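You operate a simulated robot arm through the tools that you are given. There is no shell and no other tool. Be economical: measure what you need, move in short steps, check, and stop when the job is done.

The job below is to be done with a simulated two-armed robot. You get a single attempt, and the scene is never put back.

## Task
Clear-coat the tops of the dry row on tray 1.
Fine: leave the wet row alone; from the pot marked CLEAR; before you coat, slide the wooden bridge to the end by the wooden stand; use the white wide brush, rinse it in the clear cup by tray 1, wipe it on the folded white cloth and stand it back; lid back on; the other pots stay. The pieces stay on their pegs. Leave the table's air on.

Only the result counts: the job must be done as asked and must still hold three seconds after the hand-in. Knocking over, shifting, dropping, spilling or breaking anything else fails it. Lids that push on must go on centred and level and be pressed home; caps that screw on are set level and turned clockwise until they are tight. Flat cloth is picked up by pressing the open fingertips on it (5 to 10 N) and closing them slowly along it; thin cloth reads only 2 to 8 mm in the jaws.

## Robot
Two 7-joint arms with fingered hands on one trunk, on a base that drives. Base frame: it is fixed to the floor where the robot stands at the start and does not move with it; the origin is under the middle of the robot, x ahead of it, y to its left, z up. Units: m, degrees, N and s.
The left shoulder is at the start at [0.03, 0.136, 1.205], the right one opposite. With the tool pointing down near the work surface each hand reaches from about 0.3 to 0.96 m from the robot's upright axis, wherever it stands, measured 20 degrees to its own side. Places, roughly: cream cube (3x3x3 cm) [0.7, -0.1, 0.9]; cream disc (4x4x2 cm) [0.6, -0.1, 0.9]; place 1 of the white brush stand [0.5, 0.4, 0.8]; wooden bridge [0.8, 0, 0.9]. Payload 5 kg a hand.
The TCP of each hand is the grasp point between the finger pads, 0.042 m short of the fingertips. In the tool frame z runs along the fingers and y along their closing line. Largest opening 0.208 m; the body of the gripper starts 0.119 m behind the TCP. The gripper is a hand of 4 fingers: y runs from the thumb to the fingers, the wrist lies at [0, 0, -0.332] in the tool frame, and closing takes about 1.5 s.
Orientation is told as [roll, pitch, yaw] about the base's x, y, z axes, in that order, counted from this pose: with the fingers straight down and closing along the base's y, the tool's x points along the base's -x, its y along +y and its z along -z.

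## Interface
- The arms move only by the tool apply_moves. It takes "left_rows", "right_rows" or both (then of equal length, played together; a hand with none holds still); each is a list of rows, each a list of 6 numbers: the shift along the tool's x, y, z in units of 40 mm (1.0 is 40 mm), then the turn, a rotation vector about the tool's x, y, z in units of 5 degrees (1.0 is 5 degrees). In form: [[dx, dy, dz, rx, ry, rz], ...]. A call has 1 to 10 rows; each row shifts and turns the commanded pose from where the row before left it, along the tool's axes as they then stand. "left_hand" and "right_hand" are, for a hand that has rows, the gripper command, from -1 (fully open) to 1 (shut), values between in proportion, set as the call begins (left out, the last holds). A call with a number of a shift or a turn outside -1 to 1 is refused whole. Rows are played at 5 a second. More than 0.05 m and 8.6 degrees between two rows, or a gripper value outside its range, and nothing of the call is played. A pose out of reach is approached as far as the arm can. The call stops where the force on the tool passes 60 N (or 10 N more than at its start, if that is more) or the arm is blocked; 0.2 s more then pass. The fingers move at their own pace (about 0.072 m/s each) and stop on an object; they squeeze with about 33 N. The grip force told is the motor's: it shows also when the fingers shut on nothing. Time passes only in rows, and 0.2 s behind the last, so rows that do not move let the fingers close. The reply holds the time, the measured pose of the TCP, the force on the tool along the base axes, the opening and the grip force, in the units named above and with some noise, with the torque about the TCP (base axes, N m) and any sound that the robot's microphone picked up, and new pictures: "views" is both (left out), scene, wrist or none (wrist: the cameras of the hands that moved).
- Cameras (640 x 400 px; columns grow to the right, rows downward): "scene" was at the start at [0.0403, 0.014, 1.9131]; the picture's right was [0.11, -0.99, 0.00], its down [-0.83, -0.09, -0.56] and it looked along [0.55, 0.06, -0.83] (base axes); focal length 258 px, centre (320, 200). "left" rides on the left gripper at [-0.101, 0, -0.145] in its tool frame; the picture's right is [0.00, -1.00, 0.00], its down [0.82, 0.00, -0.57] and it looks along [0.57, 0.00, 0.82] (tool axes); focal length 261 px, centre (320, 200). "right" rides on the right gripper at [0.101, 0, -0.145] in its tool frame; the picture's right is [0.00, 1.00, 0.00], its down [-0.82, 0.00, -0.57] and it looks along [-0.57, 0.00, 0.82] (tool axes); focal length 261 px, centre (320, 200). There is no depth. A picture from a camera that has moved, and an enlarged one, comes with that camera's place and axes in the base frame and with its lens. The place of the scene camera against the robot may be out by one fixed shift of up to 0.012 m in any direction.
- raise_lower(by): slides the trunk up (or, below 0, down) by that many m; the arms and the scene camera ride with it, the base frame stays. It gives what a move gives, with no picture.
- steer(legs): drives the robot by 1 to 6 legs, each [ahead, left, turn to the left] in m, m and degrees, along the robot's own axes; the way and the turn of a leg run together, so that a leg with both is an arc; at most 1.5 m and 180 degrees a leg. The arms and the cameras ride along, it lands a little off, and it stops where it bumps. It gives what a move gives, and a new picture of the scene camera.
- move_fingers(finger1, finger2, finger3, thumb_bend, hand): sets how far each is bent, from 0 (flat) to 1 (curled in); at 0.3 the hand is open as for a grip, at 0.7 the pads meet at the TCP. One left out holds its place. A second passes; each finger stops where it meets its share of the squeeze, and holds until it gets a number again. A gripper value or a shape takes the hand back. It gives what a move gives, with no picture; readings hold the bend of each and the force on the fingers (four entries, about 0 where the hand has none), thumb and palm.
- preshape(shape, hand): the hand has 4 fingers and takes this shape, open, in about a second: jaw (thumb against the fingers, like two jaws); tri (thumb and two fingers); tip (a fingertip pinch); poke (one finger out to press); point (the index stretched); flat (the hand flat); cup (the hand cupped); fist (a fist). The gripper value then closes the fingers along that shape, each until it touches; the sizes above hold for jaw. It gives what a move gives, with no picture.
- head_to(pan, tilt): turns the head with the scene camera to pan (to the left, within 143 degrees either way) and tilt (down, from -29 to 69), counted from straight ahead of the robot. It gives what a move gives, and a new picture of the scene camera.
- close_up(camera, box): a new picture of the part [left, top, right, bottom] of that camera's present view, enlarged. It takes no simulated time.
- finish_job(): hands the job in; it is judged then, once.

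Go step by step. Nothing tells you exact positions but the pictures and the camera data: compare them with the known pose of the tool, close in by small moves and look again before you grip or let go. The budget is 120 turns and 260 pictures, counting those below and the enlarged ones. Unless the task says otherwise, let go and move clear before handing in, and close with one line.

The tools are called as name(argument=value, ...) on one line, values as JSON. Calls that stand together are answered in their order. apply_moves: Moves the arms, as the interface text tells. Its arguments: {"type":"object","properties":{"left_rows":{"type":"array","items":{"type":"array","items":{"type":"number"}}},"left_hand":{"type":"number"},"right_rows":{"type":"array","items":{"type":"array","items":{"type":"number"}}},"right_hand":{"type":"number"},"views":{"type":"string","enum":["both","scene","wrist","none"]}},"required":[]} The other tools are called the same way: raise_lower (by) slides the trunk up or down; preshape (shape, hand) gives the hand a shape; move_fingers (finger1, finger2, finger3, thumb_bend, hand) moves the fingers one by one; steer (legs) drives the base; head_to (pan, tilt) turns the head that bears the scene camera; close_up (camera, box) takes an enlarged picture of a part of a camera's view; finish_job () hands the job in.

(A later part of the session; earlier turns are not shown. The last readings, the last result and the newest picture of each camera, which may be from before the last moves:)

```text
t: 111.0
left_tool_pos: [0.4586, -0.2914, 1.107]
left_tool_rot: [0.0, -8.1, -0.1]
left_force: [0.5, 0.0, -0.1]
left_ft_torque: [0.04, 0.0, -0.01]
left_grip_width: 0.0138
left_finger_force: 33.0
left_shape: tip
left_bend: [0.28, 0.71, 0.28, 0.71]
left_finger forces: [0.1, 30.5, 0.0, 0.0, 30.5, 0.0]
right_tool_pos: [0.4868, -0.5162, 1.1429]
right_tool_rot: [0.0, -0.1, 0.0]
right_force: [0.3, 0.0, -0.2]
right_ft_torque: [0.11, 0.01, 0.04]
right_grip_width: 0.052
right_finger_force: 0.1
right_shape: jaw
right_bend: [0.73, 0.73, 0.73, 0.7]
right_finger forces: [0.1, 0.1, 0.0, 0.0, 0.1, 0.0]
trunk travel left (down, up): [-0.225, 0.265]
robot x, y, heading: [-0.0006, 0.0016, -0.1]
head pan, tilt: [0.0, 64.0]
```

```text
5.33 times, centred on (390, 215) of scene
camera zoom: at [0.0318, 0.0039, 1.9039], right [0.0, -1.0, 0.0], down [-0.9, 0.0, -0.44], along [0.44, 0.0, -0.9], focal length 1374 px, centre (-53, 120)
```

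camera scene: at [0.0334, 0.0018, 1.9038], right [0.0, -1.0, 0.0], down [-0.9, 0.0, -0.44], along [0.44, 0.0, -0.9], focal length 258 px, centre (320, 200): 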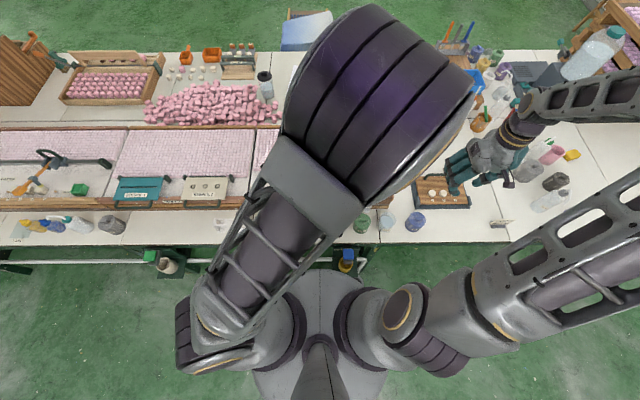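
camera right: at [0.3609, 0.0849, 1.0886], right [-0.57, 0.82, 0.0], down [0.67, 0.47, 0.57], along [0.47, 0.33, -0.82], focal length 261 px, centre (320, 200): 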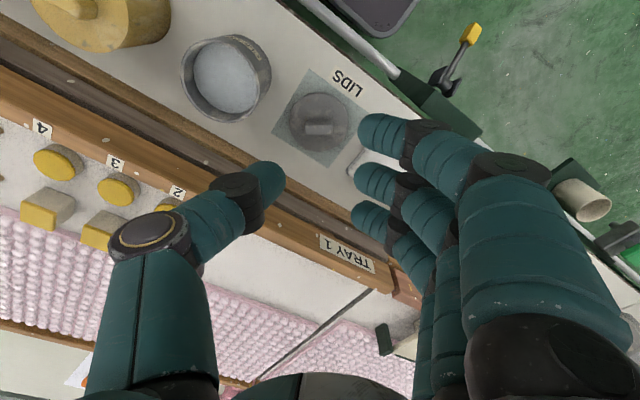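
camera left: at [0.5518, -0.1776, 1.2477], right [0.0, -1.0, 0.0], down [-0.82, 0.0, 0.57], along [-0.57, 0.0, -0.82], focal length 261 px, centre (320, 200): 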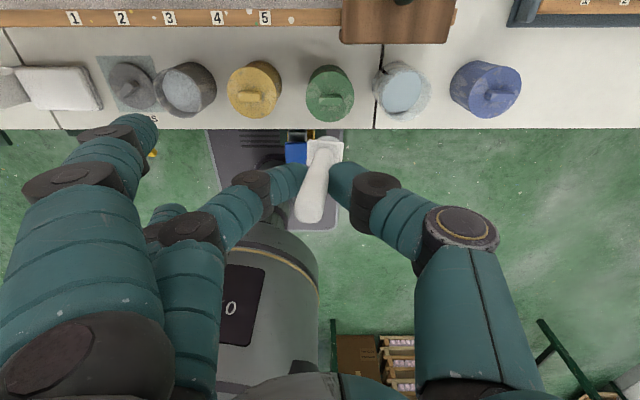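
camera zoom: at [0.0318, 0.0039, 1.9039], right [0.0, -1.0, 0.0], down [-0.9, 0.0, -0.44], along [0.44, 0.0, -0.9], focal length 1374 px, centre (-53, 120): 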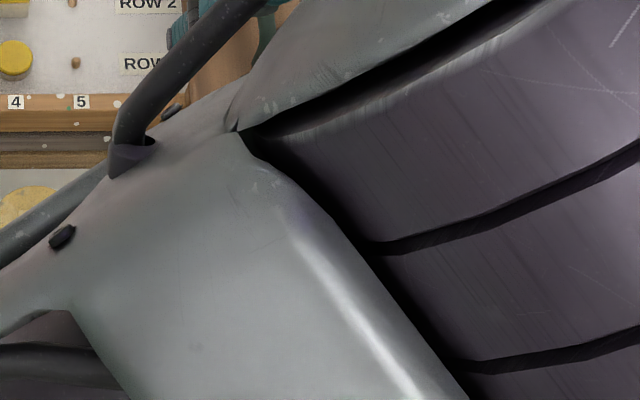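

apply_moves(left_rows=[[-0.05, -0.08, 0.65, 0, 0, 0], [0.09, 0, 0.65, 0, 0, 0], [0.09, 0, 0.65, 0, 0, 0], [0.09, 0, 0.65, 0, 0, 0]], views="none")

close_up(camera="left", box=[220, 20, 420, 145])

```text
t: 112.0
left_tool_pos: [0.4626, -0.2944, 1.0018]
left_tool_rot: [0.0, -8.1, -0.1]
left_force: [0.7, -0.5, -0.8]
left_ft_torque: [0.04, 0.04, 0.01]
left_grip_width: 0.0138
left_finger_force: 33.4
left_shape: tip
left_bend: [0.28, 0.71, 0.28, 0.71]
left_finger forces: [0.1, 30.5, 0.0, 0.1, 30.4, 0.0]
right_tool_pos: [0.4883, -0.5155, 1.1412]
right_tool_rot: [0.0, -0.2, 0.0]
right_force: [0.1, 0.3, -0.3]
right_ft_torque: [0.03, 0.03, 0.01]
right_grip_width: 0.052
right_finger_force: 0.0
right_shape: jaw
right_bend: [0.73, 0.73, 0.73, 0.7]
right_finger forces: [0.0, 0.1, 0.1, 0.0, 0.1, 0.0]
trunk travel left (down, up): [-0.225, 0.265]
robot x, y, heading: [-0.0018, -0.0014, 0.1]
head pan, tilt: [0.0, 64.0]
```

```text
3.20 times, centred on (320, 82) of left
camera zoom: at [0.5431, -0.2937, 1.1588], right [0.0, -1.0, 0.0], down [-0.89, 0.0, 0.45], along [-0.45, 0.0, -0.89], focal length 834 px, centre (320, 576)
```

zoom: 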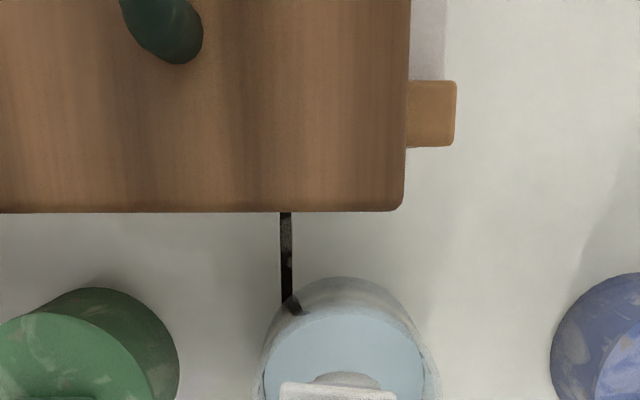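

close_up(camera="left", box=[220, 80, 420, 205])

```text
3.20 times, centred on (320, 142) of left
camera zoom: at [0.5431, -0.2937, 1.1588], right [0.0, -1.0, 0.0], down [-0.89, 0.0, 0.45], along [-0.45, 0.0, -0.89], focal length 834 px, centre (320, 384)
```

zoom: 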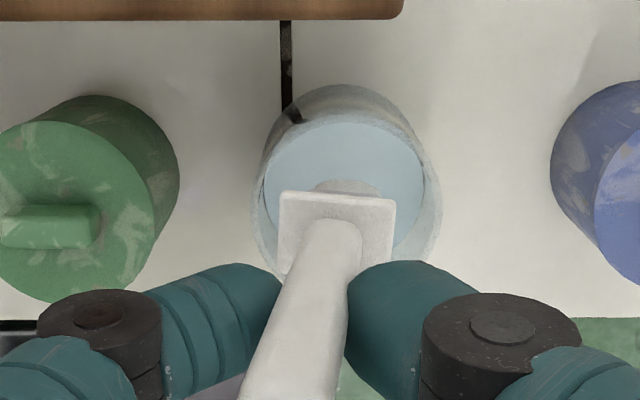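

Centred over the cup. Dipping and swishing gently, then lifting with a drip pause inside.

apply_moves(left_rows=[[0.08, 0, 0.56, 0, 0, 0], [0.08, 0, 0.56, 0, 0, 0], [0.08, 0, 0.56, 0, 0, 0], [0, 0.2, 0, 0, 0, 0], [0, -0.4, 0, 0, 0, 0], [0, 0.4, 0, 0, 0, 0], [0, -0.4, 0, 0, 0, 0], [0, 0.2, 0, 0, 0, 0]], views="none")

close_up(camera="left", box=[220, 80, 420, 205])

apply_moves(left_rows=[[-0.2, 0, 0, 0, 0, 0], [0.4, 0, 0, 0, 0, 0], [-0.2, 0, 0, 0, 0, 0], [0, 0.2, 0, 0, 0, 0], [0, -0.4, 0, 0, 0, 0], [0, 0.4, 0, 0, 0, 0], [0, -0.2, 0, 0, 0, 0]], views="none")

apply_moves(left_rows=[[-0.06, 0, -0.4, 0, 0, 0], [-0.06, 0, -0.4, 0, 0, 0], [-0.06, 0, -0.4, 0, 0, 0], [0, 0, 0, 0, 0, 0], [0, 0, 0, 0, 0, 0], [0, 0, 0, 0, 0, 0], [0, 0, 0, 0, 0, 0], [0, 0, 0, 0, 0, 0], [0, 0, 0, 0, 0, 0]], views="none")

close_up(camera="left", box=[220, 80, 420, 205])

```text
t: 113.8
left_tool_pos: [0.4627, -0.2915, 0.9346]
left_tool_rot: [-0.2, -8.0, 0.1]
left_force: [0.0, 1.4, -0.1]
left_ft_torque: [-0.12, 0.04, -0.01]
left_grip_width: 0.0141
left_finger_force: 33.0
left_shape: tip
left_bend: [0.28, 0.71, 0.28, 0.71]
left_finger forces: [0.0, 30.4, 0.0, 0.0, 30.4, 0.0]
right_tool_pos: [0.4878, -0.512, 1.1426]
right_tool_rot: [-0.1, -0.2, 0.1]
right_force: [0.7, -0.3, 0.6]
right_ft_torque: [-0.12, 0.06, 0.0]
right_grip_width: 0.0518
right_finger_force: 0.0
right_shape: jaw
right_bend: [0.73, 0.73, 0.73, 0.7]
right_finger forces: [0.1, 0.0, 0.0, 0.1, 0.1, 0.0]
trunk travel left (down, up): [-0.225, 0.265]
robot x, y, heading: [-0.0036, -0.0005, 0.1]
head pan, tilt: [0.0, 64.0]
```

```text
3.20 times, centred on (320, 142) of left
camera zoom: at [0.5416, -0.2901, 1.0914], right [0.0, -1.0, 0.0], down [-0.89, 0.0, 0.45], along [-0.45, 0.0, -0.89], focal length 834 px, centre (320, 384)
```

zoom: 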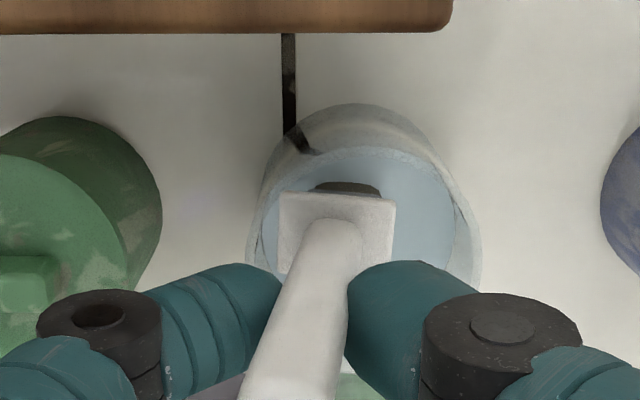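

```text
t: 115.4
left_tool_pos: [0.4636, -0.2946, 0.935]
left_tool_rot: [0.1, -8.0, -0.1]
left_force: [0.5, -0.2, 0.0]
left_ft_torque: [0.12, -0.05, 0.0]
left_grip_width: 0.0139
left_finger_force: 32.6
left_shape: tip
left_bend: [0.28, 0.71, 0.28, 0.71]
left_finger forces: [0.0, 30.4, 0.0, 0.0, 30.4, 0.0]
right_tool_pos: [0.4857, -0.5174, 1.1418]
right_tool_rot: [0.2, -0.1, 0.0]
right_force: [-0.8, -1.0, -0.5]
right_ft_torque: [0.12, -0.01, 0.03]
right_grip_width: 0.0517
right_finger_force: 0.0
right_shape: jaw
right_bend: [0.73, 0.73, 0.73, 0.7]
right_finger forces: [0.0, 0.1, 0.1, 0.0, 0.0, 0.0]
trunk travel left (down, up): [-0.225, 0.265]
robot x, y, heading: [0.0002, -0.0019, -0.1]
head pan, tilt: [0.0, 64.0]
```

```text
t: 117.4
left_tool_pos: [0.462, -0.2908, 0.9827]
left_tool_rot: [0.0, -8.0, 0.0]
left_force: [0.1, -0.5, -0.3]
left_ft_torque: [0.0, 0.01, 0.02]
left_grip_width: 0.014
left_finger_force: 32.8
left_shape: tip
left_bend: [0.28, 0.71, 0.28, 0.71]
left_finger forces: [0.0, 30.3, 0.0, 0.0, 30.3, 0.1]
right_tool_pos: [0.4869, -0.5159, 1.1412]
right_tool_rot: [-0.1, -0.2, 0.0]
right_force: [-0.6, 0.6, -0.4]
right_ft_torque: [0.01, 0.03, -0.04]
right_grip_width: 0.0519
right_finger_force: 0.1
right_shape: jaw
right_bend: [0.73, 0.73, 0.73, 0.7]
right_finger forces: [0.0, 0.0, 0.0, 0.0, 0.1, 0.1]
trunk travel left (down, up): [-0.225, 0.265]
robot x, y, heading: [0.0028, -0.0016, -0.1]
head pan, tilt: [0.0, 64.0]
```

```text
3.20 times, centred on (320, 142) of left
camera zoom: at [0.5425, -0.2908, 1.1403], right [0.0, -1.0, 0.0], down [-0.89, 0.0, 0.45], along [-0.45, 0.0, -0.89], focal length 834 px, centre (320, 384)
```

zoom: 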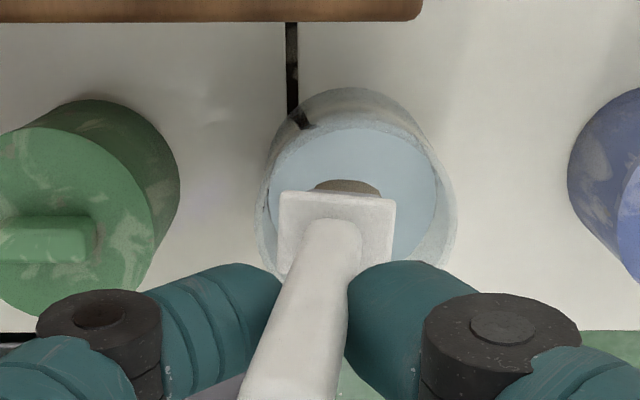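

The bristles look rinsed. I'll raise and carry the brush left toward the white cloth, passing nearer the table edge to avoid going over the open pot.

apply_moves(left_rows=[[-0.12, 0, -0.85, 0, 0, 0], [-0.12, 0, -0.85, 0, 0, 0], [-0.12, 0, -0.85, 0, 0, 0], [-0.1, 0, -0.7, 0, 0, 0], [0.8, 0, -0.11, 0, 0, 0], [0.8, 0, -0.11, 0, 0, 0]], views="none")

apply_moves(left_rows=[[0, 1, 0, 0, 0, 0], [0, 1, 0, 0, 0, 0], [0, 1, 0, 0, 0, 0], [0, 1, 0, 0, 0, 0], [0, 1, 0, 0, 0, 0], [0, 1, 0, 0, 0, 0], [0, 1, 0, 0, 0, 0], [0, 1, 0, 0, 0, 0], [0, 1, 0, 0, 0, 0], [0, 1, 0, 0, 0, 0]], views="none")

apply_moves(left_rows=[[0, 1, 0, 0, 0, 0], [0, 1, 0, 0, 0, 0], [0, 1, 0, 0, 0, 0], [0, 0.8, 0, 0, 0, 0], [-0.8, 0, 0.11, 0, 0, 0]], views="wrist")

close_up(camera="scene", box=[220, 180, 340, 250])

```text
t: 118.8
left_tool_pos: [0.4011, -0.2871, 1.111]
left_tool_rot: [0.2, -7.9, 0.6]
left_force: [0.6, 0.7, -0.9]
left_ft_torque: [-0.03, -0.04, 0.01]
left_grip_width: 0.0136
left_finger_force: 32.7
left_shape: tip
left_bend: [0.28, 0.71, 0.28, 0.71]
left_finger forces: [0.0, 30.3, 0.0, 0.0, 30.1, 0.0]
right_tool_pos: [0.4856, -0.5143, 1.1417]
right_tool_rot: [0.0, -0.2, 0.0]
right_force: [-0.2, 0.3, 0.1]
right_ft_torque: [-0.04, 0.02, 0.02]
right_grip_width: 0.052
right_finger_force: 0.2
right_shape: jaw
right_bend: [0.73, 0.73, 0.73, 0.7]
right_finger forces: [0.0, 0.0, 0.0, 0.1, 0.0, 0.0]
trunk travel left (down, up): [-0.225, 0.265]
robot x, y, heading: [-0.0023, -0.0028, -0.1]
head pan, tilt: [0.0, 64.0]
```

```text
t: 121.0
left_tool_pos: [0.4037, 0.1069, 1.1146]
left_tool_rot: [0.0, -7.8, -0.1]
left_force: [0.0, 0.2, 0.0]
left_ft_torque: [-0.09, 0.04, -0.01]
left_grip_width: 0.0138
left_finger_force: 33.3
left_shape: tip
left_bend: [0.28, 0.71, 0.28, 0.71]
left_finger forces: [0.0, 30.0, 0.1, 0.0, 30.1, 0.0]
left hand out of reach, approached as far as the arm can: row 10
right_tool_pos: [0.4882, -0.5145, 1.1424]
right_tool_rot: [0.0, -0.1, 0.0]
right_force: [0.8, 0.2, -0.3]
right_ft_torque: [-0.07, 0.06, 0.03]
right_grip_width: 0.0521
right_finger_force: 0.0
right_shape: jaw
right_bend: [0.73, 0.73, 0.73, 0.7]
right_finger forces: [0.0, 0.0, 0.0, 0.0, 0.0, 0.1]
trunk travel left (down, up): [-0.225, 0.265]
robot x, y, heading: [0.0025, 0.0005, -0.0]
head pan, tilt: [0.0, 64.0]
```

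```text
t: 122.2
left_tool_pos: [0.4483, 0.2542, 1.1146]
left_tool_rot: [0.1, -8.0, -0.2]
left_force: [0.6, -0.5, -0.9]
left_ft_torque: [0.15, 0.12, -0.01]
left_grip_width: 0.0137
left_finger_force: 32.7
left_shape: tip
left_bend: [0.28, 0.71, 0.28, 0.71]
left_finger forces: [0.0, 30.1, 0.0, 0.1, 30.2, 0.0]
left hand out of reach, approached as far as the arm can: row 1, 2
right_tool_pos: [0.4884, -0.5186, 1.1399]
right_tool_rot: [0.1, -0.1, 0.1]
right_force: [1.9, -1.1, -1.1]
right_ft_torque: [0.11, 0.16, -0.01]
right_grip_width: 0.052
right_finger_force: 0.1
right_shape: jaw
right_bend: [0.73, 0.73, 0.73, 0.7]
right_finger forces: [0.0, 0.1, 0.0, 0.0, 0.0, 0.1]
trunk travel left (down, up): [-0.225, 0.265]
robot x, y, heading: [-0.0009, -0.0021, 0.1]
head pan, tilt: [0.0, 64.0]
camera left: at [0.5285, 0.2555, 1.2721], right [0.0, -1.0, 0.0], down [-0.89, 0.0, 0.45], along [-0.45, 0.0, -0.89], focal length 261 px, centre (320, 200)
```

left: 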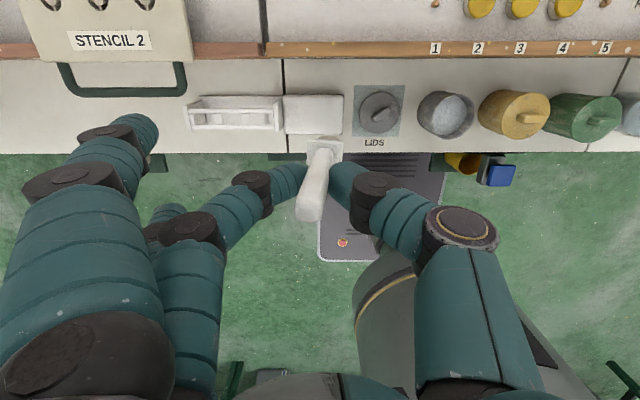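

```text
5.33 times, centred on (280, 215) of scene
camera zoom: at [0.035, 0.0032, 1.9038], right [0.0, -1.0, 0.0], down [-0.9, 0.0, -0.44], along [0.44, 0.0, -0.9], focal length 1374 px, centre (533, 120)
```

zoom: 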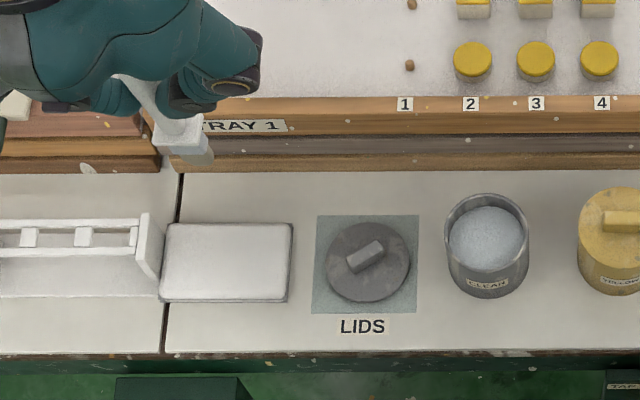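

The cloth spans x 0.416–0.484, y 0.213–0.320, and the bristles are over it. Lowering toward it.

apply_moves(left_rows=[[0.12, 0, 0.9, 0, 0, 0], [0.12, 0, 0.9, 0, 0, 0], [0.12, 0, 0.9, 0, 0, 0], [0.12, 0, 0.9, 0, 0, 0], [0.12, 0, 0.85, 0, 0, 0]], views="none")

close_up(camera="left", box=[220, 60, 420, 185])

close_up(camera="scene", box=[220, 190, 320, 250])

```text
t: 123.4
left_tool_pos: [0.4476, 0.2576, 0.9355]
left_tool_rot: [0.1, -7.9, -0.1]
left_force: [0.6, 0.1, 0.1]
left_ft_torque: [-0.05, 0.11, -0.02]
left_grip_width: 0.0138
left_finger_force: 33.2
left_shape: tip
left_bend: [0.28, 0.71, 0.28, 0.71]
left_finger forces: [0.1, 30.1, 0.0, 0.0, 30.1, 0.1]
right_tool_pos: [0.488, -0.5137, 1.1424]
right_tool_rot: [0.0, -0.2, -0.1]
right_force: [-0.1, 0.4, 0.5]
right_ft_torque: [-0.09, 0.06, 0.02]
right_grip_width: 0.0521
right_finger_force: 0.1
right_shape: jaw
right_bend: [0.73, 0.73, 0.73, 0.7]
right_finger forces: [0.1, 0.0, 0.1, 0.0, 0.0, 0.0]
trunk travel left (down, up): [-0.225, 0.265]
robot x, y, heading: [0.0004, 0.0008, -0.4]
head pan, tilt: [0.0, 64.0]
```

```text
3.20 times, centred on (320, 122) of left
camera zoom: at [0.5278, 0.2591, 1.093], right [0.0, -1.0, 0.0], down [-0.89, 0.0, 0.45], along [-0.45, 0.0, -0.89], focal length 834 px, centre (320, 448)
```

zoom: 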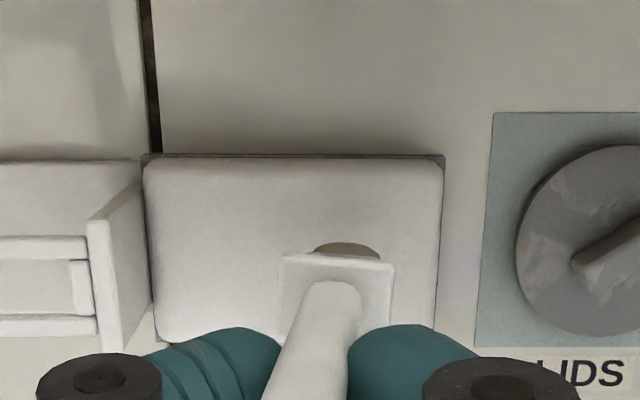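

```text
6.40 times, centred on (270, 220) of scene
camera zoom: at [0.0327, 0.0072, 1.9039], right [0.0, -1.0, 0.0], down [-0.9, 0.0, -0.44], along [0.44, 0.0, -0.9], focal length 1649 px, centre (640, 72)
```

zoom: 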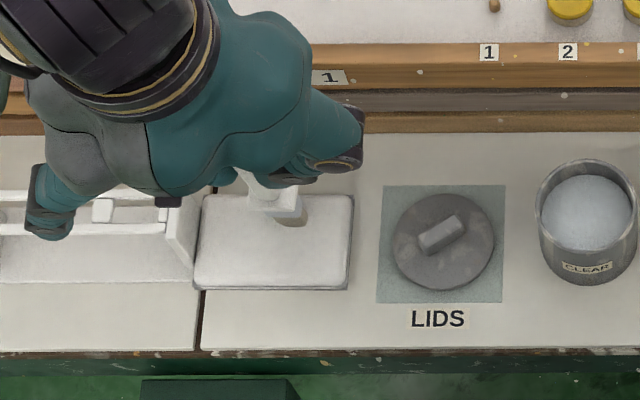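

apply_moves(left_rows=[[0.014, 0, 0.15, 0, 0, 0], [0.014, 0, 0.1, 0, 0, 0], [0.014, 0, 0.1, 0, 0, 0]], views="none")

apply_moves(left_rows=[[0.01, 0, 0.07, 0, 0, 0], [0, 0, 0, 0, 0, 0]], views="none")

apply_moves(left_rows=[[0.01, 0, 0.06, 0, 0, 0], [0, 0, 0, 0, 0, 0]], views="none")

close_up(camera="left", box=[220, 60, 420, 185])

```text
t: 124.2
left_tool_pos: [0.4476, 0.2581, 0.9213]
left_tool_rot: [0.0, -8.0, -0.1]
left_force: [-0.2, -0.1, -0.6]
left_ft_torque: [-0.01, 0.02, -0.03]
left_grip_width: 0.0139
left_finger_force: 33.2
left_shape: tip
left_bend: [0.28, 0.71, 0.28, 0.71]
left_finger forces: [0.0, 30.1, 0.1, 0.0, 30.1, 0.0]
right_tool_pos: [0.4876, -0.5146, 1.1419]
right_tool_rot: [0.0, -0.3, 0.0]
right_force: [0.0, 0.3, -0.1]
right_ft_torque: [-0.02, 0.02, 0.0]
right_grip_width: 0.0517
right_finger_force: 0.0
right_shape: jaw
right_bend: [0.73, 0.73, 0.73, 0.7]
right_finger forces: [0.0, 0.0, 0.1, 0.1, 0.0, 0.0]
trunk travel left (down, up): [-0.225, 0.265]
robot x, y, heading: [0.0004, -0.0011, -0.1]
head pan, tilt: [0.0, 64.0]
```

```text
t: 124.8
left_tool_pos: [0.4469, 0.2569, 0.9199]
left_tool_rot: [0.0, -8.1, 0.0]
left_force: [-1.0, 0.5, 26.5]
left_ft_torque: [0.05, -0.1, -0.03]
left_grip_width: 0.0142
left_finger_force: 33.0
left_shape: tip
left_bend: [0.28, 0.72, 0.28, 0.72]
left_finger forces: [0.0, 35.3, 0.0, 0.0, 37.2, 0.0]
right_tool_pos: [0.4849, -0.514, 1.1426]
right_tool_rot: [0.0, -0.2, 0.0]
right_force: [0.2, 0.1, 0.2]
right_ft_torque: [0.01, -0.01, -0.01]
right_grip_width: 0.0517
right_finger_force: 0.0
right_shape: jaw
right_bend: [0.73, 0.73, 0.73, 0.7]
right_finger forces: [0.0, 0.1, 0.1, 0.0, 0.0, 0.0]
trunk travel left (down, up): [-0.225, 0.265]
robot x, y, heading: [0.0011, -0.0014, 0.3]
head pan, tilt: [0.0, 64.0]
```

```text
t: 125.4
left_tool_pos: [0.4481, 0.255, 0.9185]
left_tool_rot: [0.0, -8.1, -0.1]
left_force: [-1.2, 1.6, 43.8]
left_ft_torque: [0.16, -0.09, -0.02]
left_grip_width: 0.0163
left_finger_force: 32.6
left_shape: tip
left_bend: [0.28, 0.72, 0.28, 0.72]
left_finger forces: [0.0, 40.1, 0.0, 0.1, 43.3, 0.0]
right_tool_pos: [0.4864, -0.5167, 1.1431]
right_tool_rot: [0.1, -0.4, 0.0]
right_force: [1.0, -0.2, 1.1]
right_ft_torque: [-0.01, -0.01, 0.0]
right_grip_width: 0.0519
right_finger_force: 0.1
right_shape: jaw
right_bend: [0.73, 0.73, 0.73, 0.7]
right_finger forces: [0.0, 0.1, 0.1, 0.0, 0.0, 0.0]
trunk travel left (down, up): [-0.225, 0.265]
robot x, y, heading: [0.0011, 0.0009, -0.2]
head pan, tilt: [0.0, 64.0]
```

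```text
3.20 times, centred on (320, 122) of left
camera zoom: at [0.5262, 0.2571, 1.0765], right [0.0, -1.0, 0.0], down [-0.89, 0.0, 0.45], along [-0.45, 0.0, -0.89], focal length 834 px, centre (320, 448)
```

zoom: 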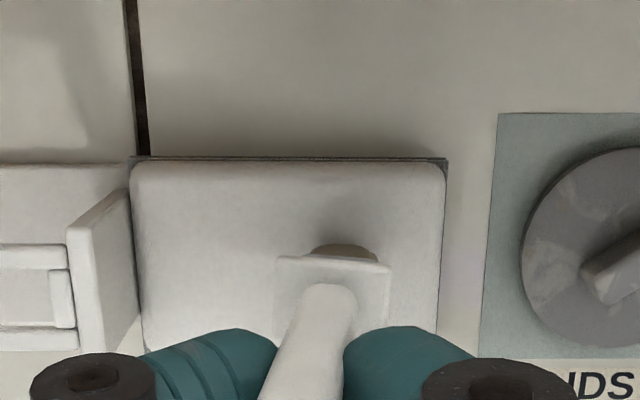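

Contact is made, so I'll ease to a light press and make short wiping strokes, checking that the cloth stays put.

apply_moves(left_rows=[[-0.012, 0, -0.085, 0, 0, 0], [0, 0.15, 0, 0, 0, 0], [0, 0.15, 0, 0, 0, 0], [0, 0.15, 0, 0, 0, 0], [0, -0.15, 0, 0, 0, 0], [0, -0.15, 0, 0, 0, 0], [0, -0.15, 0, 0, 0, 0]], views="none")

close_up(camera="left", box=[220, 60, 420, 185])

```text
t: 127.0
left_tool_pos: [0.4462, 0.2565, 0.9223]
left_tool_rot: [0.0, -7.9, 0.1]
left_force: [-0.3, -0.2, -0.7]
left_ft_torque: [0.01, 0.01, -0.01]
left_grip_width: 0.0141
left_finger_force: 32.8
left_shape: tip
left_bend: [0.28, 0.71, 0.28, 0.71]
left_finger forces: [0.0, 30.2, 0.0, 0.0, 30.2, 0.0]
right_tool_pos: [0.4873, -0.5155, 1.1412]
right_tool_rot: [0.0, -0.2, 0.0]
right_force: [0.4, 0.4, -0.2]
right_ft_torque: [-0.01, -0.03, -0.01]
right_grip_width: 0.0519
right_finger_force: 0.1
right_shape: jaw
right_bend: [0.73, 0.73, 0.73, 0.7]
right_finger forces: [0.0, 0.0, 0.0, 0.0, 0.0, 0.0]
trunk travel left (down, up): [-0.225, 0.265]
robot x, y, heading: [-0.0031, -0.0014, 0.1]
head pan, tilt: [0.0, 64.0]
```

```text
3.20 times, centred on (320, 122) of left
camera zoom: at [0.5275, 0.2571, 1.0796], right [0.0, -1.0, 0.0], down [-0.89, 0.0, 0.45], along [-0.45, 0.0, -0.89], focal length 834 px, centre (320, 448)
```

zoom: 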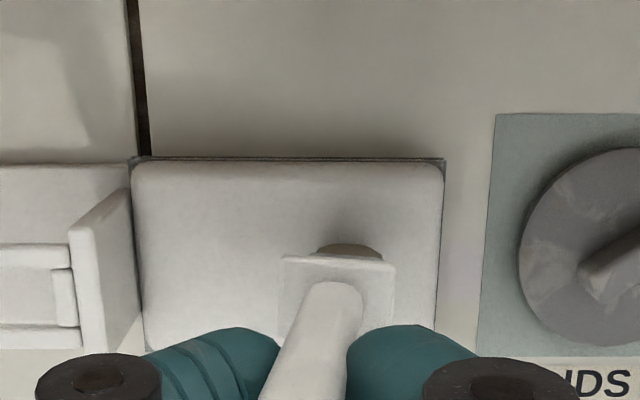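

Slightly too light (no contact). Lowering 2.5 mm and wiping again.

apply_moves(left_rows=[[0.008, 0, 0.065, 0, 0, 0], [0, 0.15, 0, 0, 0, 0]], views="none")

apply_moves(left_rows=[[0, 0.2, 0, 0, 0, 0], [0, 0.2, 0, 0, 0, 0], [0, 0.2, 0, 0, 0, 0], [0, -0.2, 0, 0, 0, 0], [0, -0.2, 0, 0, 0, 0], [0, -0.2, 0, 0, 0, 0], [0, 0.2, 0, 0, 0, 0], [0, 0.2, 0, 0, 0, 0], [0, -0.2, 0, 0, 0, 0]], views="none")

close_up(camera="left", box=[220, 60, 420, 185])

```text
t: 127.6
left_tool_pos: [0.4469, 0.2616, 0.9201]
left_tool_rot: [0.0, -8.0, 0.0]
left_force: [-0.6, -0.8, 7.1]
left_ft_torque: [-0.2, 0.0, -0.04]
left_grip_width: 0.0142
left_finger_force: 32.8
left_shape: tip
left_bend: [0.28, 0.71, 0.28, 0.71]
left_finger forces: [0.0, 31.2, 0.0, 0.0, 33.2, 0.0]
right_tool_pos: [0.4867, -0.5134, 1.1434]
right_tool_rot: [0.0, -0.2, 0.1]
right_force: [0.2, 0.5, 1.1]
right_ft_torque: [-0.05, 0.01, 0.03]
right_grip_width: 0.0519
right_finger_force: 0.1
right_shape: jaw
right_bend: [0.73, 0.73, 0.73, 0.7]
right_finger forces: [0.0, 0.0, 0.1, 0.0, 0.0, 0.0]
trunk travel left (down, up): [-0.225, 0.265]
robot x, y, heading: [0.002, 0.0022, 0.1]
head pan, tilt: [0.0, 64.0]
```

```text
t: 129.6
left_tool_pos: [0.4483, 0.2694, 0.92]
left_tool_rot: [0.1, -8.0, -0.1]
left_force: [-1.0, 1.5, 21.5]
left_ft_torque: [0.21, -0.04, -0.01]
left_grip_width: 0.0149
left_finger_force: 32.8
left_shape: tip
left_bend: [0.28, 0.72, 0.28, 0.72]
left_finger forces: [0.0, 35.7, 0.0, 0.1, 36.5, 0.1]
right_tool_pos: [0.4853, -0.516, 1.1415]
right_tool_rot: [0.2, -0.3, 0.0]
right_force: [-0.1, -0.2, 0.2]
right_ft_torque: [0.08, 0.01, 0.04]
right_grip_width: 0.0518
right_finger_force: 0.0
right_shape: jaw
right_bend: [0.73, 0.73, 0.73, 0.7]
right_finger forces: [0.1, 0.0, 0.1, 0.0, 0.0, 0.0]
trunk travel left (down, up): [-0.225, 0.265]
robot x, y, heading: [0.0028, -0.0028, -0.1]
head pan, tilt: [0.0, 64.0]
```

```text
3.20 times, centred on (320, 122) of left
camera zoom: at [0.5278, 0.27, 1.0772], right [0.0, -1.0, 0.0], down [-0.89, 0.0, 0.45], along [-0.45, 0.0, -0.89], focal length 834 px, centre (320, 448)
```

zoom: 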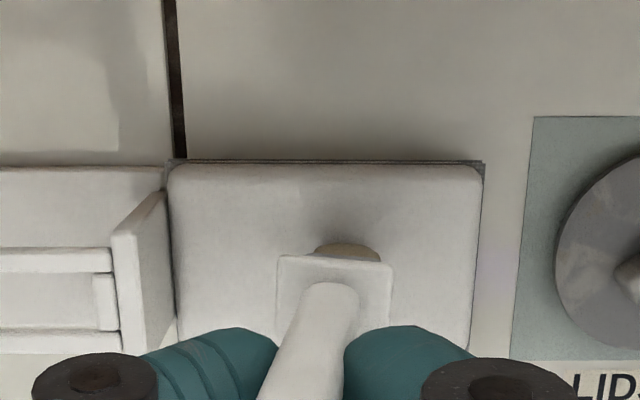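

The cloth hasn't moved. Lifting to inspect the bristles and the cloth.

apply_moves(left_rows=[[-0.1, 0, -0.7, 0, 0, 0], [-0.1, 0, -0.7, 0, 0, 0], [-0.1, 0, -0.7, 0, 0, 0]], views="none")

close_up(camera="left", box=[220, 60, 420, 185])

close_up(camera="scene", box=[220, 180, 300, 240])

```text
t: 130.4
left_tool_pos: [0.4481, 0.2707, 1.0066]
left_tool_rot: [0.0, -8.0, -0.1]
left_force: [-0.2, -0.7, 0.3]
left_ft_torque: [0.05, -0.07, 0.01]
left_grip_width: 0.0138
left_finger_force: 32.9
left_shape: tip
left_bend: [0.28, 0.71, 0.28, 0.71]
left_finger forces: [0.1, 30.3, 0.0, 0.0, 30.1, 0.0]
right_tool_pos: [0.4866, -0.5158, 1.1424]
right_tool_rot: [0.1, -0.2, 0.0]
right_force: [-0.7, -1.3, -0.2]
right_ft_torque: [0.13, -0.06, 0.0]
right_grip_width: 0.0517
right_finger_force: 0.1
right_shape: jaw
right_bend: [0.73, 0.73, 0.73, 0.7]
right_finger forces: [0.0, 0.1, 0.0, 0.0, 0.0, 0.0]
trunk travel left (down, up): [-0.225, 0.265]
robot x, y, heading: [-0.0008, 0.003, 0.1]
head pan, tilt: [0.0, 64.0]
```

```text
3.20 times, centred on (320, 122) of left
camera zoom: at [0.5278, 0.2717, 1.1628], right [0.0, -1.0, 0.0], down [-0.89, 0.0, 0.45], along [-0.45, 0.0, -0.89], focal length 834 px, centre (320, 448)
```

zoom: 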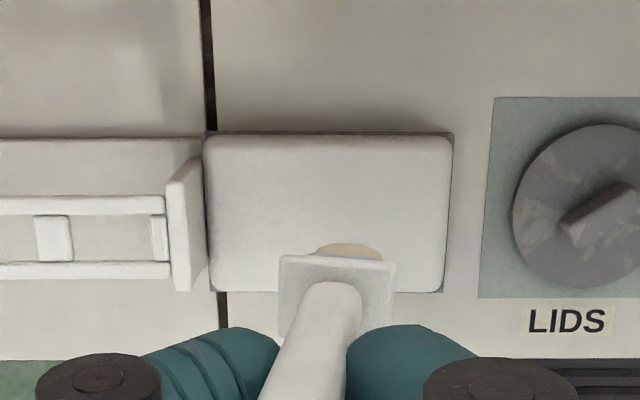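

```text
6.67 times, centred on (260, 210) of scene
camera zoom: at [0.0308, 0.004, 1.904], right [0.0, -1.0, 0.0], down [-0.9, 0.0, -0.44], along [0.44, 0.0, -0.9], focal length 1718 px, centre (720, 133)
```

zoom: 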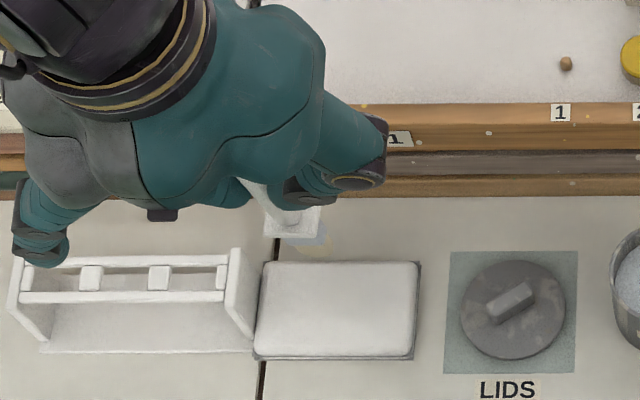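

The bristles are back to clean, dry cream. Now to return it to place 1: I'll correct the small roll tilt (5°), yaw about +6°, raise, and move left toward the stand.

apply_moves(left_rows=[[0, 0, 0, -1, 0, 0], [0, 0, 0, 0, 0, -0.6], [0, 0, 0, 0, 0, -0.6], [-0.1, 0, -0.8, 0, 0, 0], [0, 0.9, 0, 0, 0, 0], [0, 0.9, 0, 0, 0, 0], [0, 0.9, 0, 0, 0, 0], [0, 0.9, 0, 0, 0, 0]], views="none")

close_up(camera="left", box=[200, 40, 440, 190])

close_up(camera="scene", box=[190, 180, 290, 240])

```text
t: 132.2
left_tool_pos: [0.4325, 0.4105, 1.0433]
left_tool_rot: [4.1, -8.5, 6.0]
left_force: [-0.4, 0.8, -0.5]
left_ft_torque: [-0.1, -0.05, -0.04]
left_grip_width: 0.0142
left_finger_force: 33.3
left_shape: tip
left_bend: [0.28, 0.71, 0.28, 0.71]
left_finger forces: [0.0, 30.3, 0.0, 0.1, 30.2, 0.0]
right_tool_pos: [0.4889, -0.5142, 1.142]
right_tool_rot: [0.0, -0.2, 0.0]
right_force: [-0.3, 0.5, -0.2]
right_ft_torque: [-0.09, 0.01, 0.03]
right_grip_width: 0.0518
right_finger_force: 0.2
right_shape: jaw
right_bend: [0.73, 0.73, 0.73, 0.7]
right_finger forces: [0.0, 0.1, 0.0, 0.0, 0.0, 0.1]
trunk travel left (down, up): [-0.225, 0.265]
robot x, y, heading: [-0.0021, 0.0013, -0.1]
head pan, tilt: [0.0, 64.0]
```

```text
2.67 times, centred on (320, 115) of left
camera zoom: at [0.5113, 0.4102, 1.2016], right [0.12, -0.99, -0.07], down [-0.89, -0.14, 0.44], along [-0.45, 0.01, -0.89], focal length 695 px, centre (320, 427)
```

zoom: 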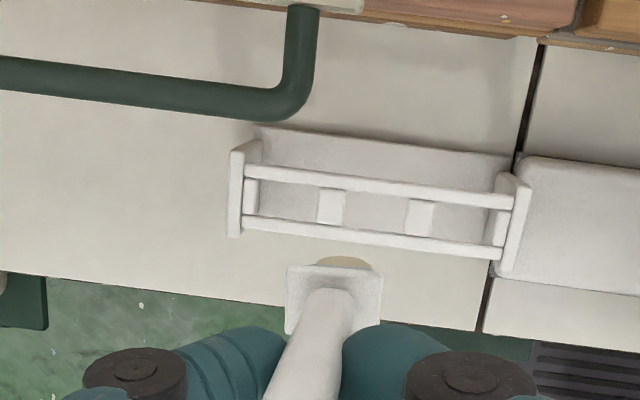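

```text
6.40 times, centred on (240, 210) of scene
camera zoom: at [0.0314, 0.0081, 1.904], right [0.0, -1.0, 0.0], down [-0.9, 0.0, -0.44], along [0.44, 0.0, -0.9], focal length 1649 px, centre (832, 136)
```

zoom: 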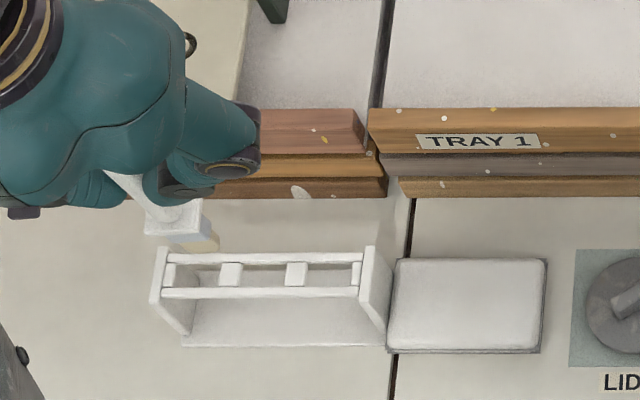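

Slot 1 centre is about (0.4486, 0.447). Aligning the bristles above it.

apply_moves(left_rows=[[-0.185, 0.41, 0.055, 0, 0, 0], [-0.185, 0.41, 0.055, 0, 0, 0], [0.1, 0.05, 0.6, 0, 0, 0], [0.07, 0.04, 0.4, 0, 0, 0]], views="none")

close_up(camera="left", box=[240, 60, 400, 160])

close_up(camera="scene", box=[200, 190, 270, 240])

```text
t: 133.2
left_tool_pos: [0.441, 0.4524, 1.0063]
left_tool_rot: [4.1, -8.5, 6.0]
left_force: [-0.2, -0.6, -0.6]
left_ft_torque: [0.0, -0.02, 0.02]
left_grip_width: 0.0142
left_finger_force: 33.0
left_shape: tip
left_bend: [0.28, 0.71, 0.28, 0.71]
left_finger forces: [0.0, 30.3, 0.1, 0.0, 30.3, 0.0]
right_tool_pos: [0.4861, -0.5145, 1.142]
right_tool_rot: [0.1, -0.2, 0.0]
right_force: [-0.4, 0.7, -0.1]
right_ft_torque: [-0.03, 0.0, 0.01]
right_grip_width: 0.0518
right_finger_force: 0.0
right_shape: jaw
right_bend: [0.73, 0.73, 0.73, 0.7]
right_finger forces: [0.0, 0.1, 0.1, 0.0, 0.0, 0.0]
trunk travel left (down, up): [-0.225, 0.265]
robot x, y, heading: [0.0027, 0.0008, 0.0]
head pan, tilt: [0.0, 64.0]
```

```text
4.00 times, centred on (320, 110) of left
camera zoom: at [0.519, 0.4508, 1.1638], right [0.12, -0.99, -0.07], down [-0.89, -0.14, 0.44], along [-0.45, 0.01, -0.89], focal length 1043 px, centre (320, 560)
```

zoom: 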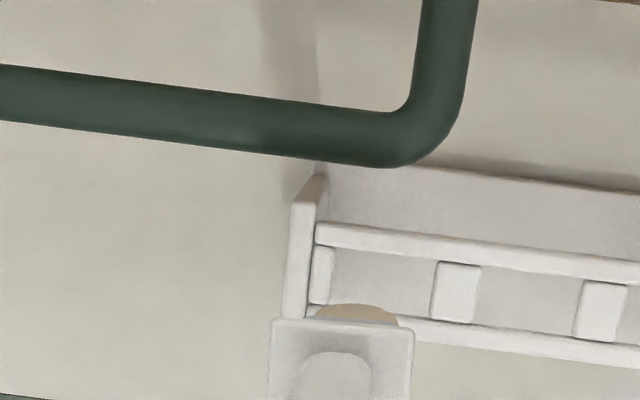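

```text
8.00 times, centred on (235, 215) of scene
camera zoom: at [0.0317, 0.0067, 1.904], right [0.0, -1.0, 0.0], down [-0.9, 0.0, -0.44], along [0.44, 0.0, -0.9], focal length 2061 px, centre (1000, 80)
```

zoom: 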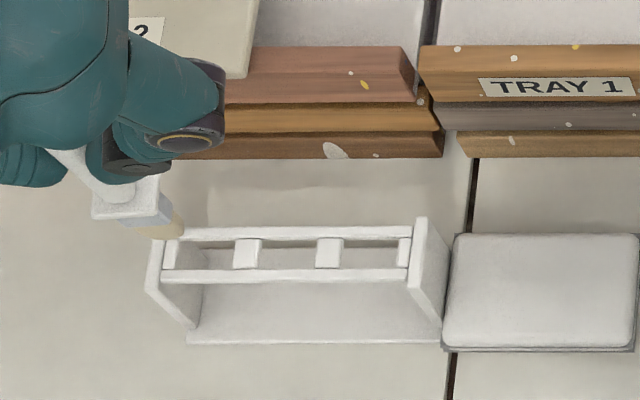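

apply_moves(left_rows=[[-0.08, -0.17, 0, 0, 0, 0], [0.09, -0.045, 0.6, 0, 0, 0], [0.075, -0.035, 0.5, 0, 0, 0]], views="none")

close_up(camera="left", box=[240, 60, 400, 160])

close_up(camera="scene", box=[200, 190, 270, 240])

```text
t: 134.0
left_tool_pos: [0.448, 0.4454, 0.9616]
left_tool_rot: [4.1, -8.5, 6.0]
left_force: [-0.4, -0.3, -0.1]
left_ft_torque: [0.03, 0.09, -0.02]
left_grip_width: 0.0141
left_finger_force: 33.1
left_shape: tip
left_bend: [0.28, 0.71, 0.28, 0.71]
left_finger forces: [0.0, 30.3, 0.0, 0.1, 30.2, 0.0]
right_tool_pos: [0.4868, -0.5152, 1.1429]
right_tool_rot: [0.0, -0.2, 0.0]
right_force: [0.6, 0.7, -0.1]
right_ft_torque: [-0.01, 0.01, 0.01]
right_grip_width: 0.0517
right_finger_force: 0.1
right_shape: jaw
right_bend: [0.73, 0.73, 0.73, 0.7]
right_finger forces: [0.0, 0.1, 0.0, 0.1, 0.0, 0.0]
trunk travel left (down, up): [-0.225, 0.265]
robot x, y, heading: [0.0011, -0.0026, 0.0]
head pan, tilt: [0.0, 64.0]
```

```text
4.00 times, centred on (320, 110) of left
camera zoom: at [0.5266, 0.4446, 1.1181], right [0.12, -0.99, -0.07], down [-0.89, -0.14, 0.44], along [-0.45, 0.01, -0.89], focal length 1043 px, centre (320, 560)
```

zoom: 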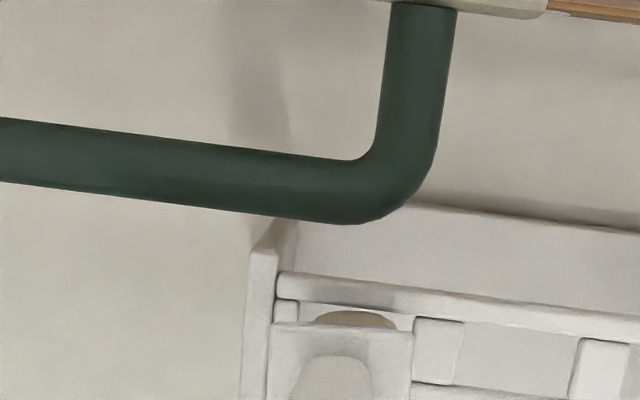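

```text
8.00 times, centred on (235, 215) of scene
camera zoom: at [0.0322, 0.0062, 1.9039], right [0.0, -1.0, 0.0], down [-0.9, 0.0, -0.44], along [0.44, 0.0, -0.9], focal length 2061 px, centre (1000, 80)
```

zoom: 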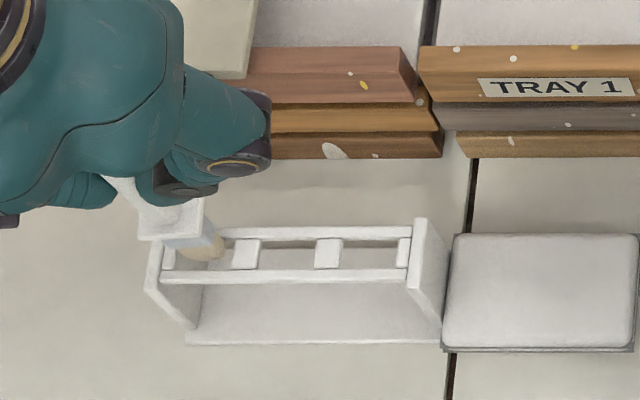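

The bristles are entering slot 1 correctly. Lowering slowly to seat the collar.

apply_moves(left_rows=[[0.09, -0.014, 0.22, 0, 0, 0], [0.035, -0.017, 0.22, 0, 0, 0], [0.035, -0.017, 0.22, 0, 0, 0]], views="none")

close_up(camera="left", box=[240, 60, 400, 160])

close_up(camera="scene", box=[200, 190, 270, 240])

```text
t: 134.8
left_tool_pos: [0.4435, 0.4458, 0.9345]
left_tool_rot: [4.1, -8.4, 5.9]
left_force: [0.3, -0.8, -1.0]
left_ft_torque: [-0.06, 0.05, 0.01]
left_grip_width: 0.0141
left_finger_force: 33.0
left_shape: tip
left_bend: [0.28, 0.71, 0.28, 0.71]
left_finger forces: [0.0, 30.4, 0.0, 0.0, 30.4, 0.0]
right_tool_pos: [0.4876, -0.5161, 1.1422]
right_tool_rot: [0.1, -0.2, -0.1]
right_force: [0.8, -0.1, -0.1]
right_ft_torque: [-0.04, 0.08, -0.03]
right_grip_width: 0.0519
right_finger_force: 0.0
right_shape: jaw
right_bend: [0.73, 0.73, 0.73, 0.7]
right_finger forces: [0.0, 0.0, 0.1, 0.0, 0.0, 0.0]
trunk travel left (down, up): [-0.225, 0.265]
robot x, y, heading: [0.0022, -0.001, 0.1]
head pan, tilt: [0.0, 64.0]
```

```text
4.00 times, centred on (320, 110) of left
camera zoom: at [0.5235, 0.4445, 1.0912], right [0.12, -0.99, -0.07], down [-0.89, -0.14, 0.44], along [-0.45, 0.01, -0.89], focal length 1043 px, centre (320, 560)
```

zoom: 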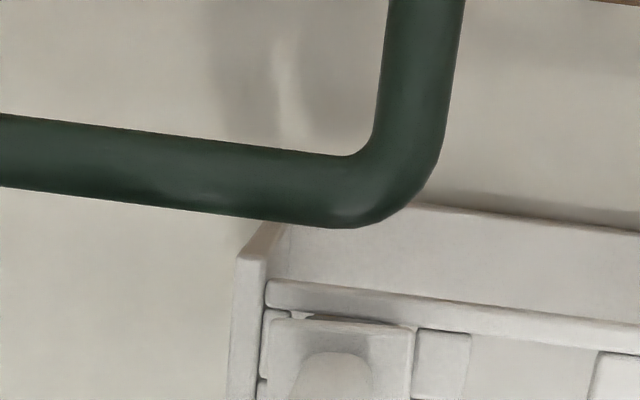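

```text
8.00 times, centred on (235, 215) of scene
camera zoom: at [0.0327, 0.0071, 1.9039], right [0.0, -1.0, 0.0], down [-0.9, 0.0, -0.44], along [0.44, 0.0, -0.9], focal length 2061 px, centre (1000, 80)
```

zoom: 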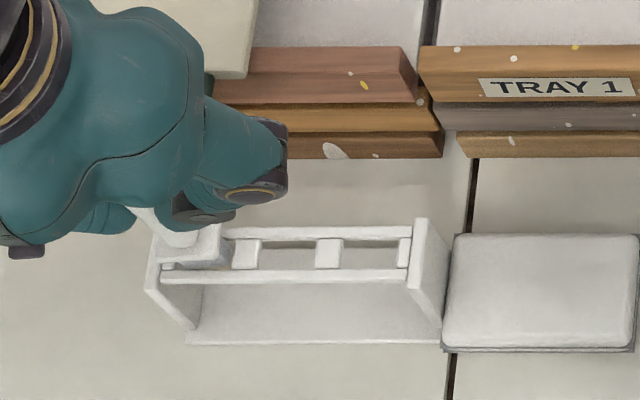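

apply_moves(left_rows=[[0.015, -0.007, 0.1, 0, 0, 0], [0.015, -0.007, 0.1, 0, 0, 0]], views="none")

apply_moves(left_rows=[[0.015, -0.007, 0.1, 0, 0, 0]], views="none")

close_up(camera="left", box=[240, 60, 400, 160])

close_up(camera="scene", box=[200, 190, 270, 240])

```text
t: 135.4
left_tool_pos: [0.4441, 0.4448, 0.9261]
left_tool_rot: [4.1, -8.6, 6.0]
left_force: [-0.1, -1.0, 0.2]
left_ft_torque: [0.02, -0.02, -0.02]
left_grip_width: 0.0135
left_finger_force: 33.0
left_shape: tip
left_bend: [0.28, 0.71, 0.28, 0.71]
left_finger forces: [0.1, 30.4, 0.0, 0.0, 30.4, 0.0]
right_tool_pos: [0.4869, -0.5149, 1.1416]
right_tool_rot: [0.1, -0.2, 0.0]
right_force: [-0.7, -0.3, 0.7]
right_ft_torque: [0.03, 0.02, -0.02]
right_grip_width: 0.0518
right_finger_force: 0.1
right_shape: jaw
right_bend: [0.73, 0.73, 0.73, 0.7]
right_finger forces: [0.0, 0.0, 0.1, 0.0, 0.1, 0.1]
trunk travel left (down, up): [-0.225, 0.265]
robot x, y, heading: [-0.0001, 0.0011, -0.0]
head pan, tilt: [0.0, 64.0]
```

```text
t: 135.8
left_tool_pos: [0.4426, 0.446, 0.9218]
left_tool_rot: [4.1, -8.4, 6.0]
left_force: [-0.3, 0.2, -0.3]
left_ft_torque: [0.0, 0.01, 0.01]
left_grip_width: 0.0139
left_finger_force: 33.2
left_shape: tip
left_bend: [0.28, 0.71, 0.28, 0.71]
left_finger forces: [0.0, 30.4, 0.1, 0.0, 30.4, 0.0]
right_tool_pos: [0.4867, -0.5136, 1.142]
right_tool_rot: [-0.1, -0.2, 0.0]
right_force: [0.8, 0.0, -0.6]
right_ft_torque: [-0.01, 0.0, 0.0]
right_grip_width: 0.0524
right_finger_force: 0.0
right_shape: jaw
right_bend: [0.73, 0.73, 0.73, 0.7]
right_finger forces: [0.0, 0.0, 0.1, 0.0, 0.0, 0.1]
trunk travel left (down, up): [-0.225, 0.265]
robot x, y, heading: [0.0006, 0.004, -0.2]
head pan, tilt: [0.0, 64.0]
```

```text
4.00 times, centred on (320, 110) of left
camera zoom: at [0.5234, 0.4449, 1.0794], right [0.12, -0.99, -0.07], down [-0.89, -0.14, 0.44], along [-0.45, 0.01, -0.89], focal length 1043 px, centre (320, 560)
```

zoom: 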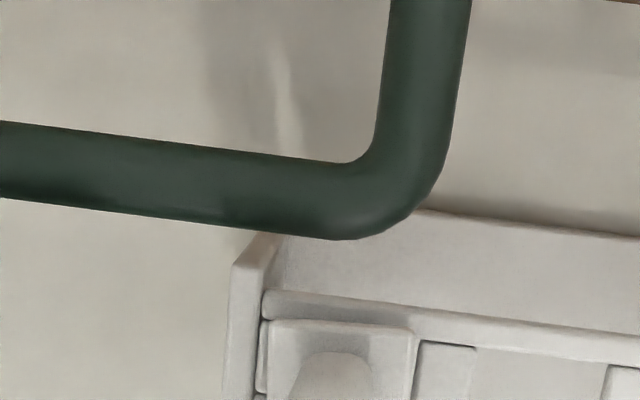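

```text
8.00 times, centred on (235, 215) of scene
camera zoom: at [0.0322, 0.0066, 1.904], right [0.0, -1.0, 0.0], down [-0.9, 0.0, -0.44], along [0.44, 0.0, -0.9], focal length 2061 px, centre (1000, 80)
```

zoom: 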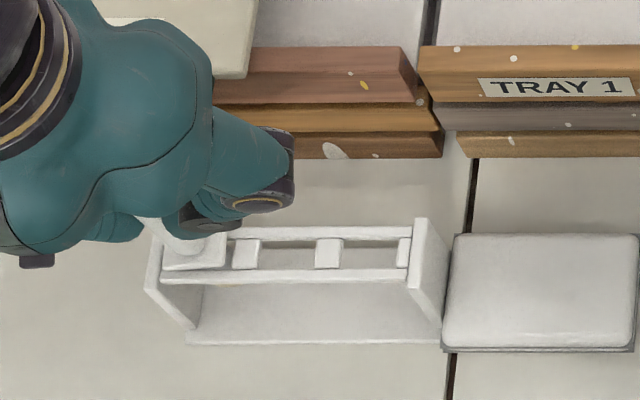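

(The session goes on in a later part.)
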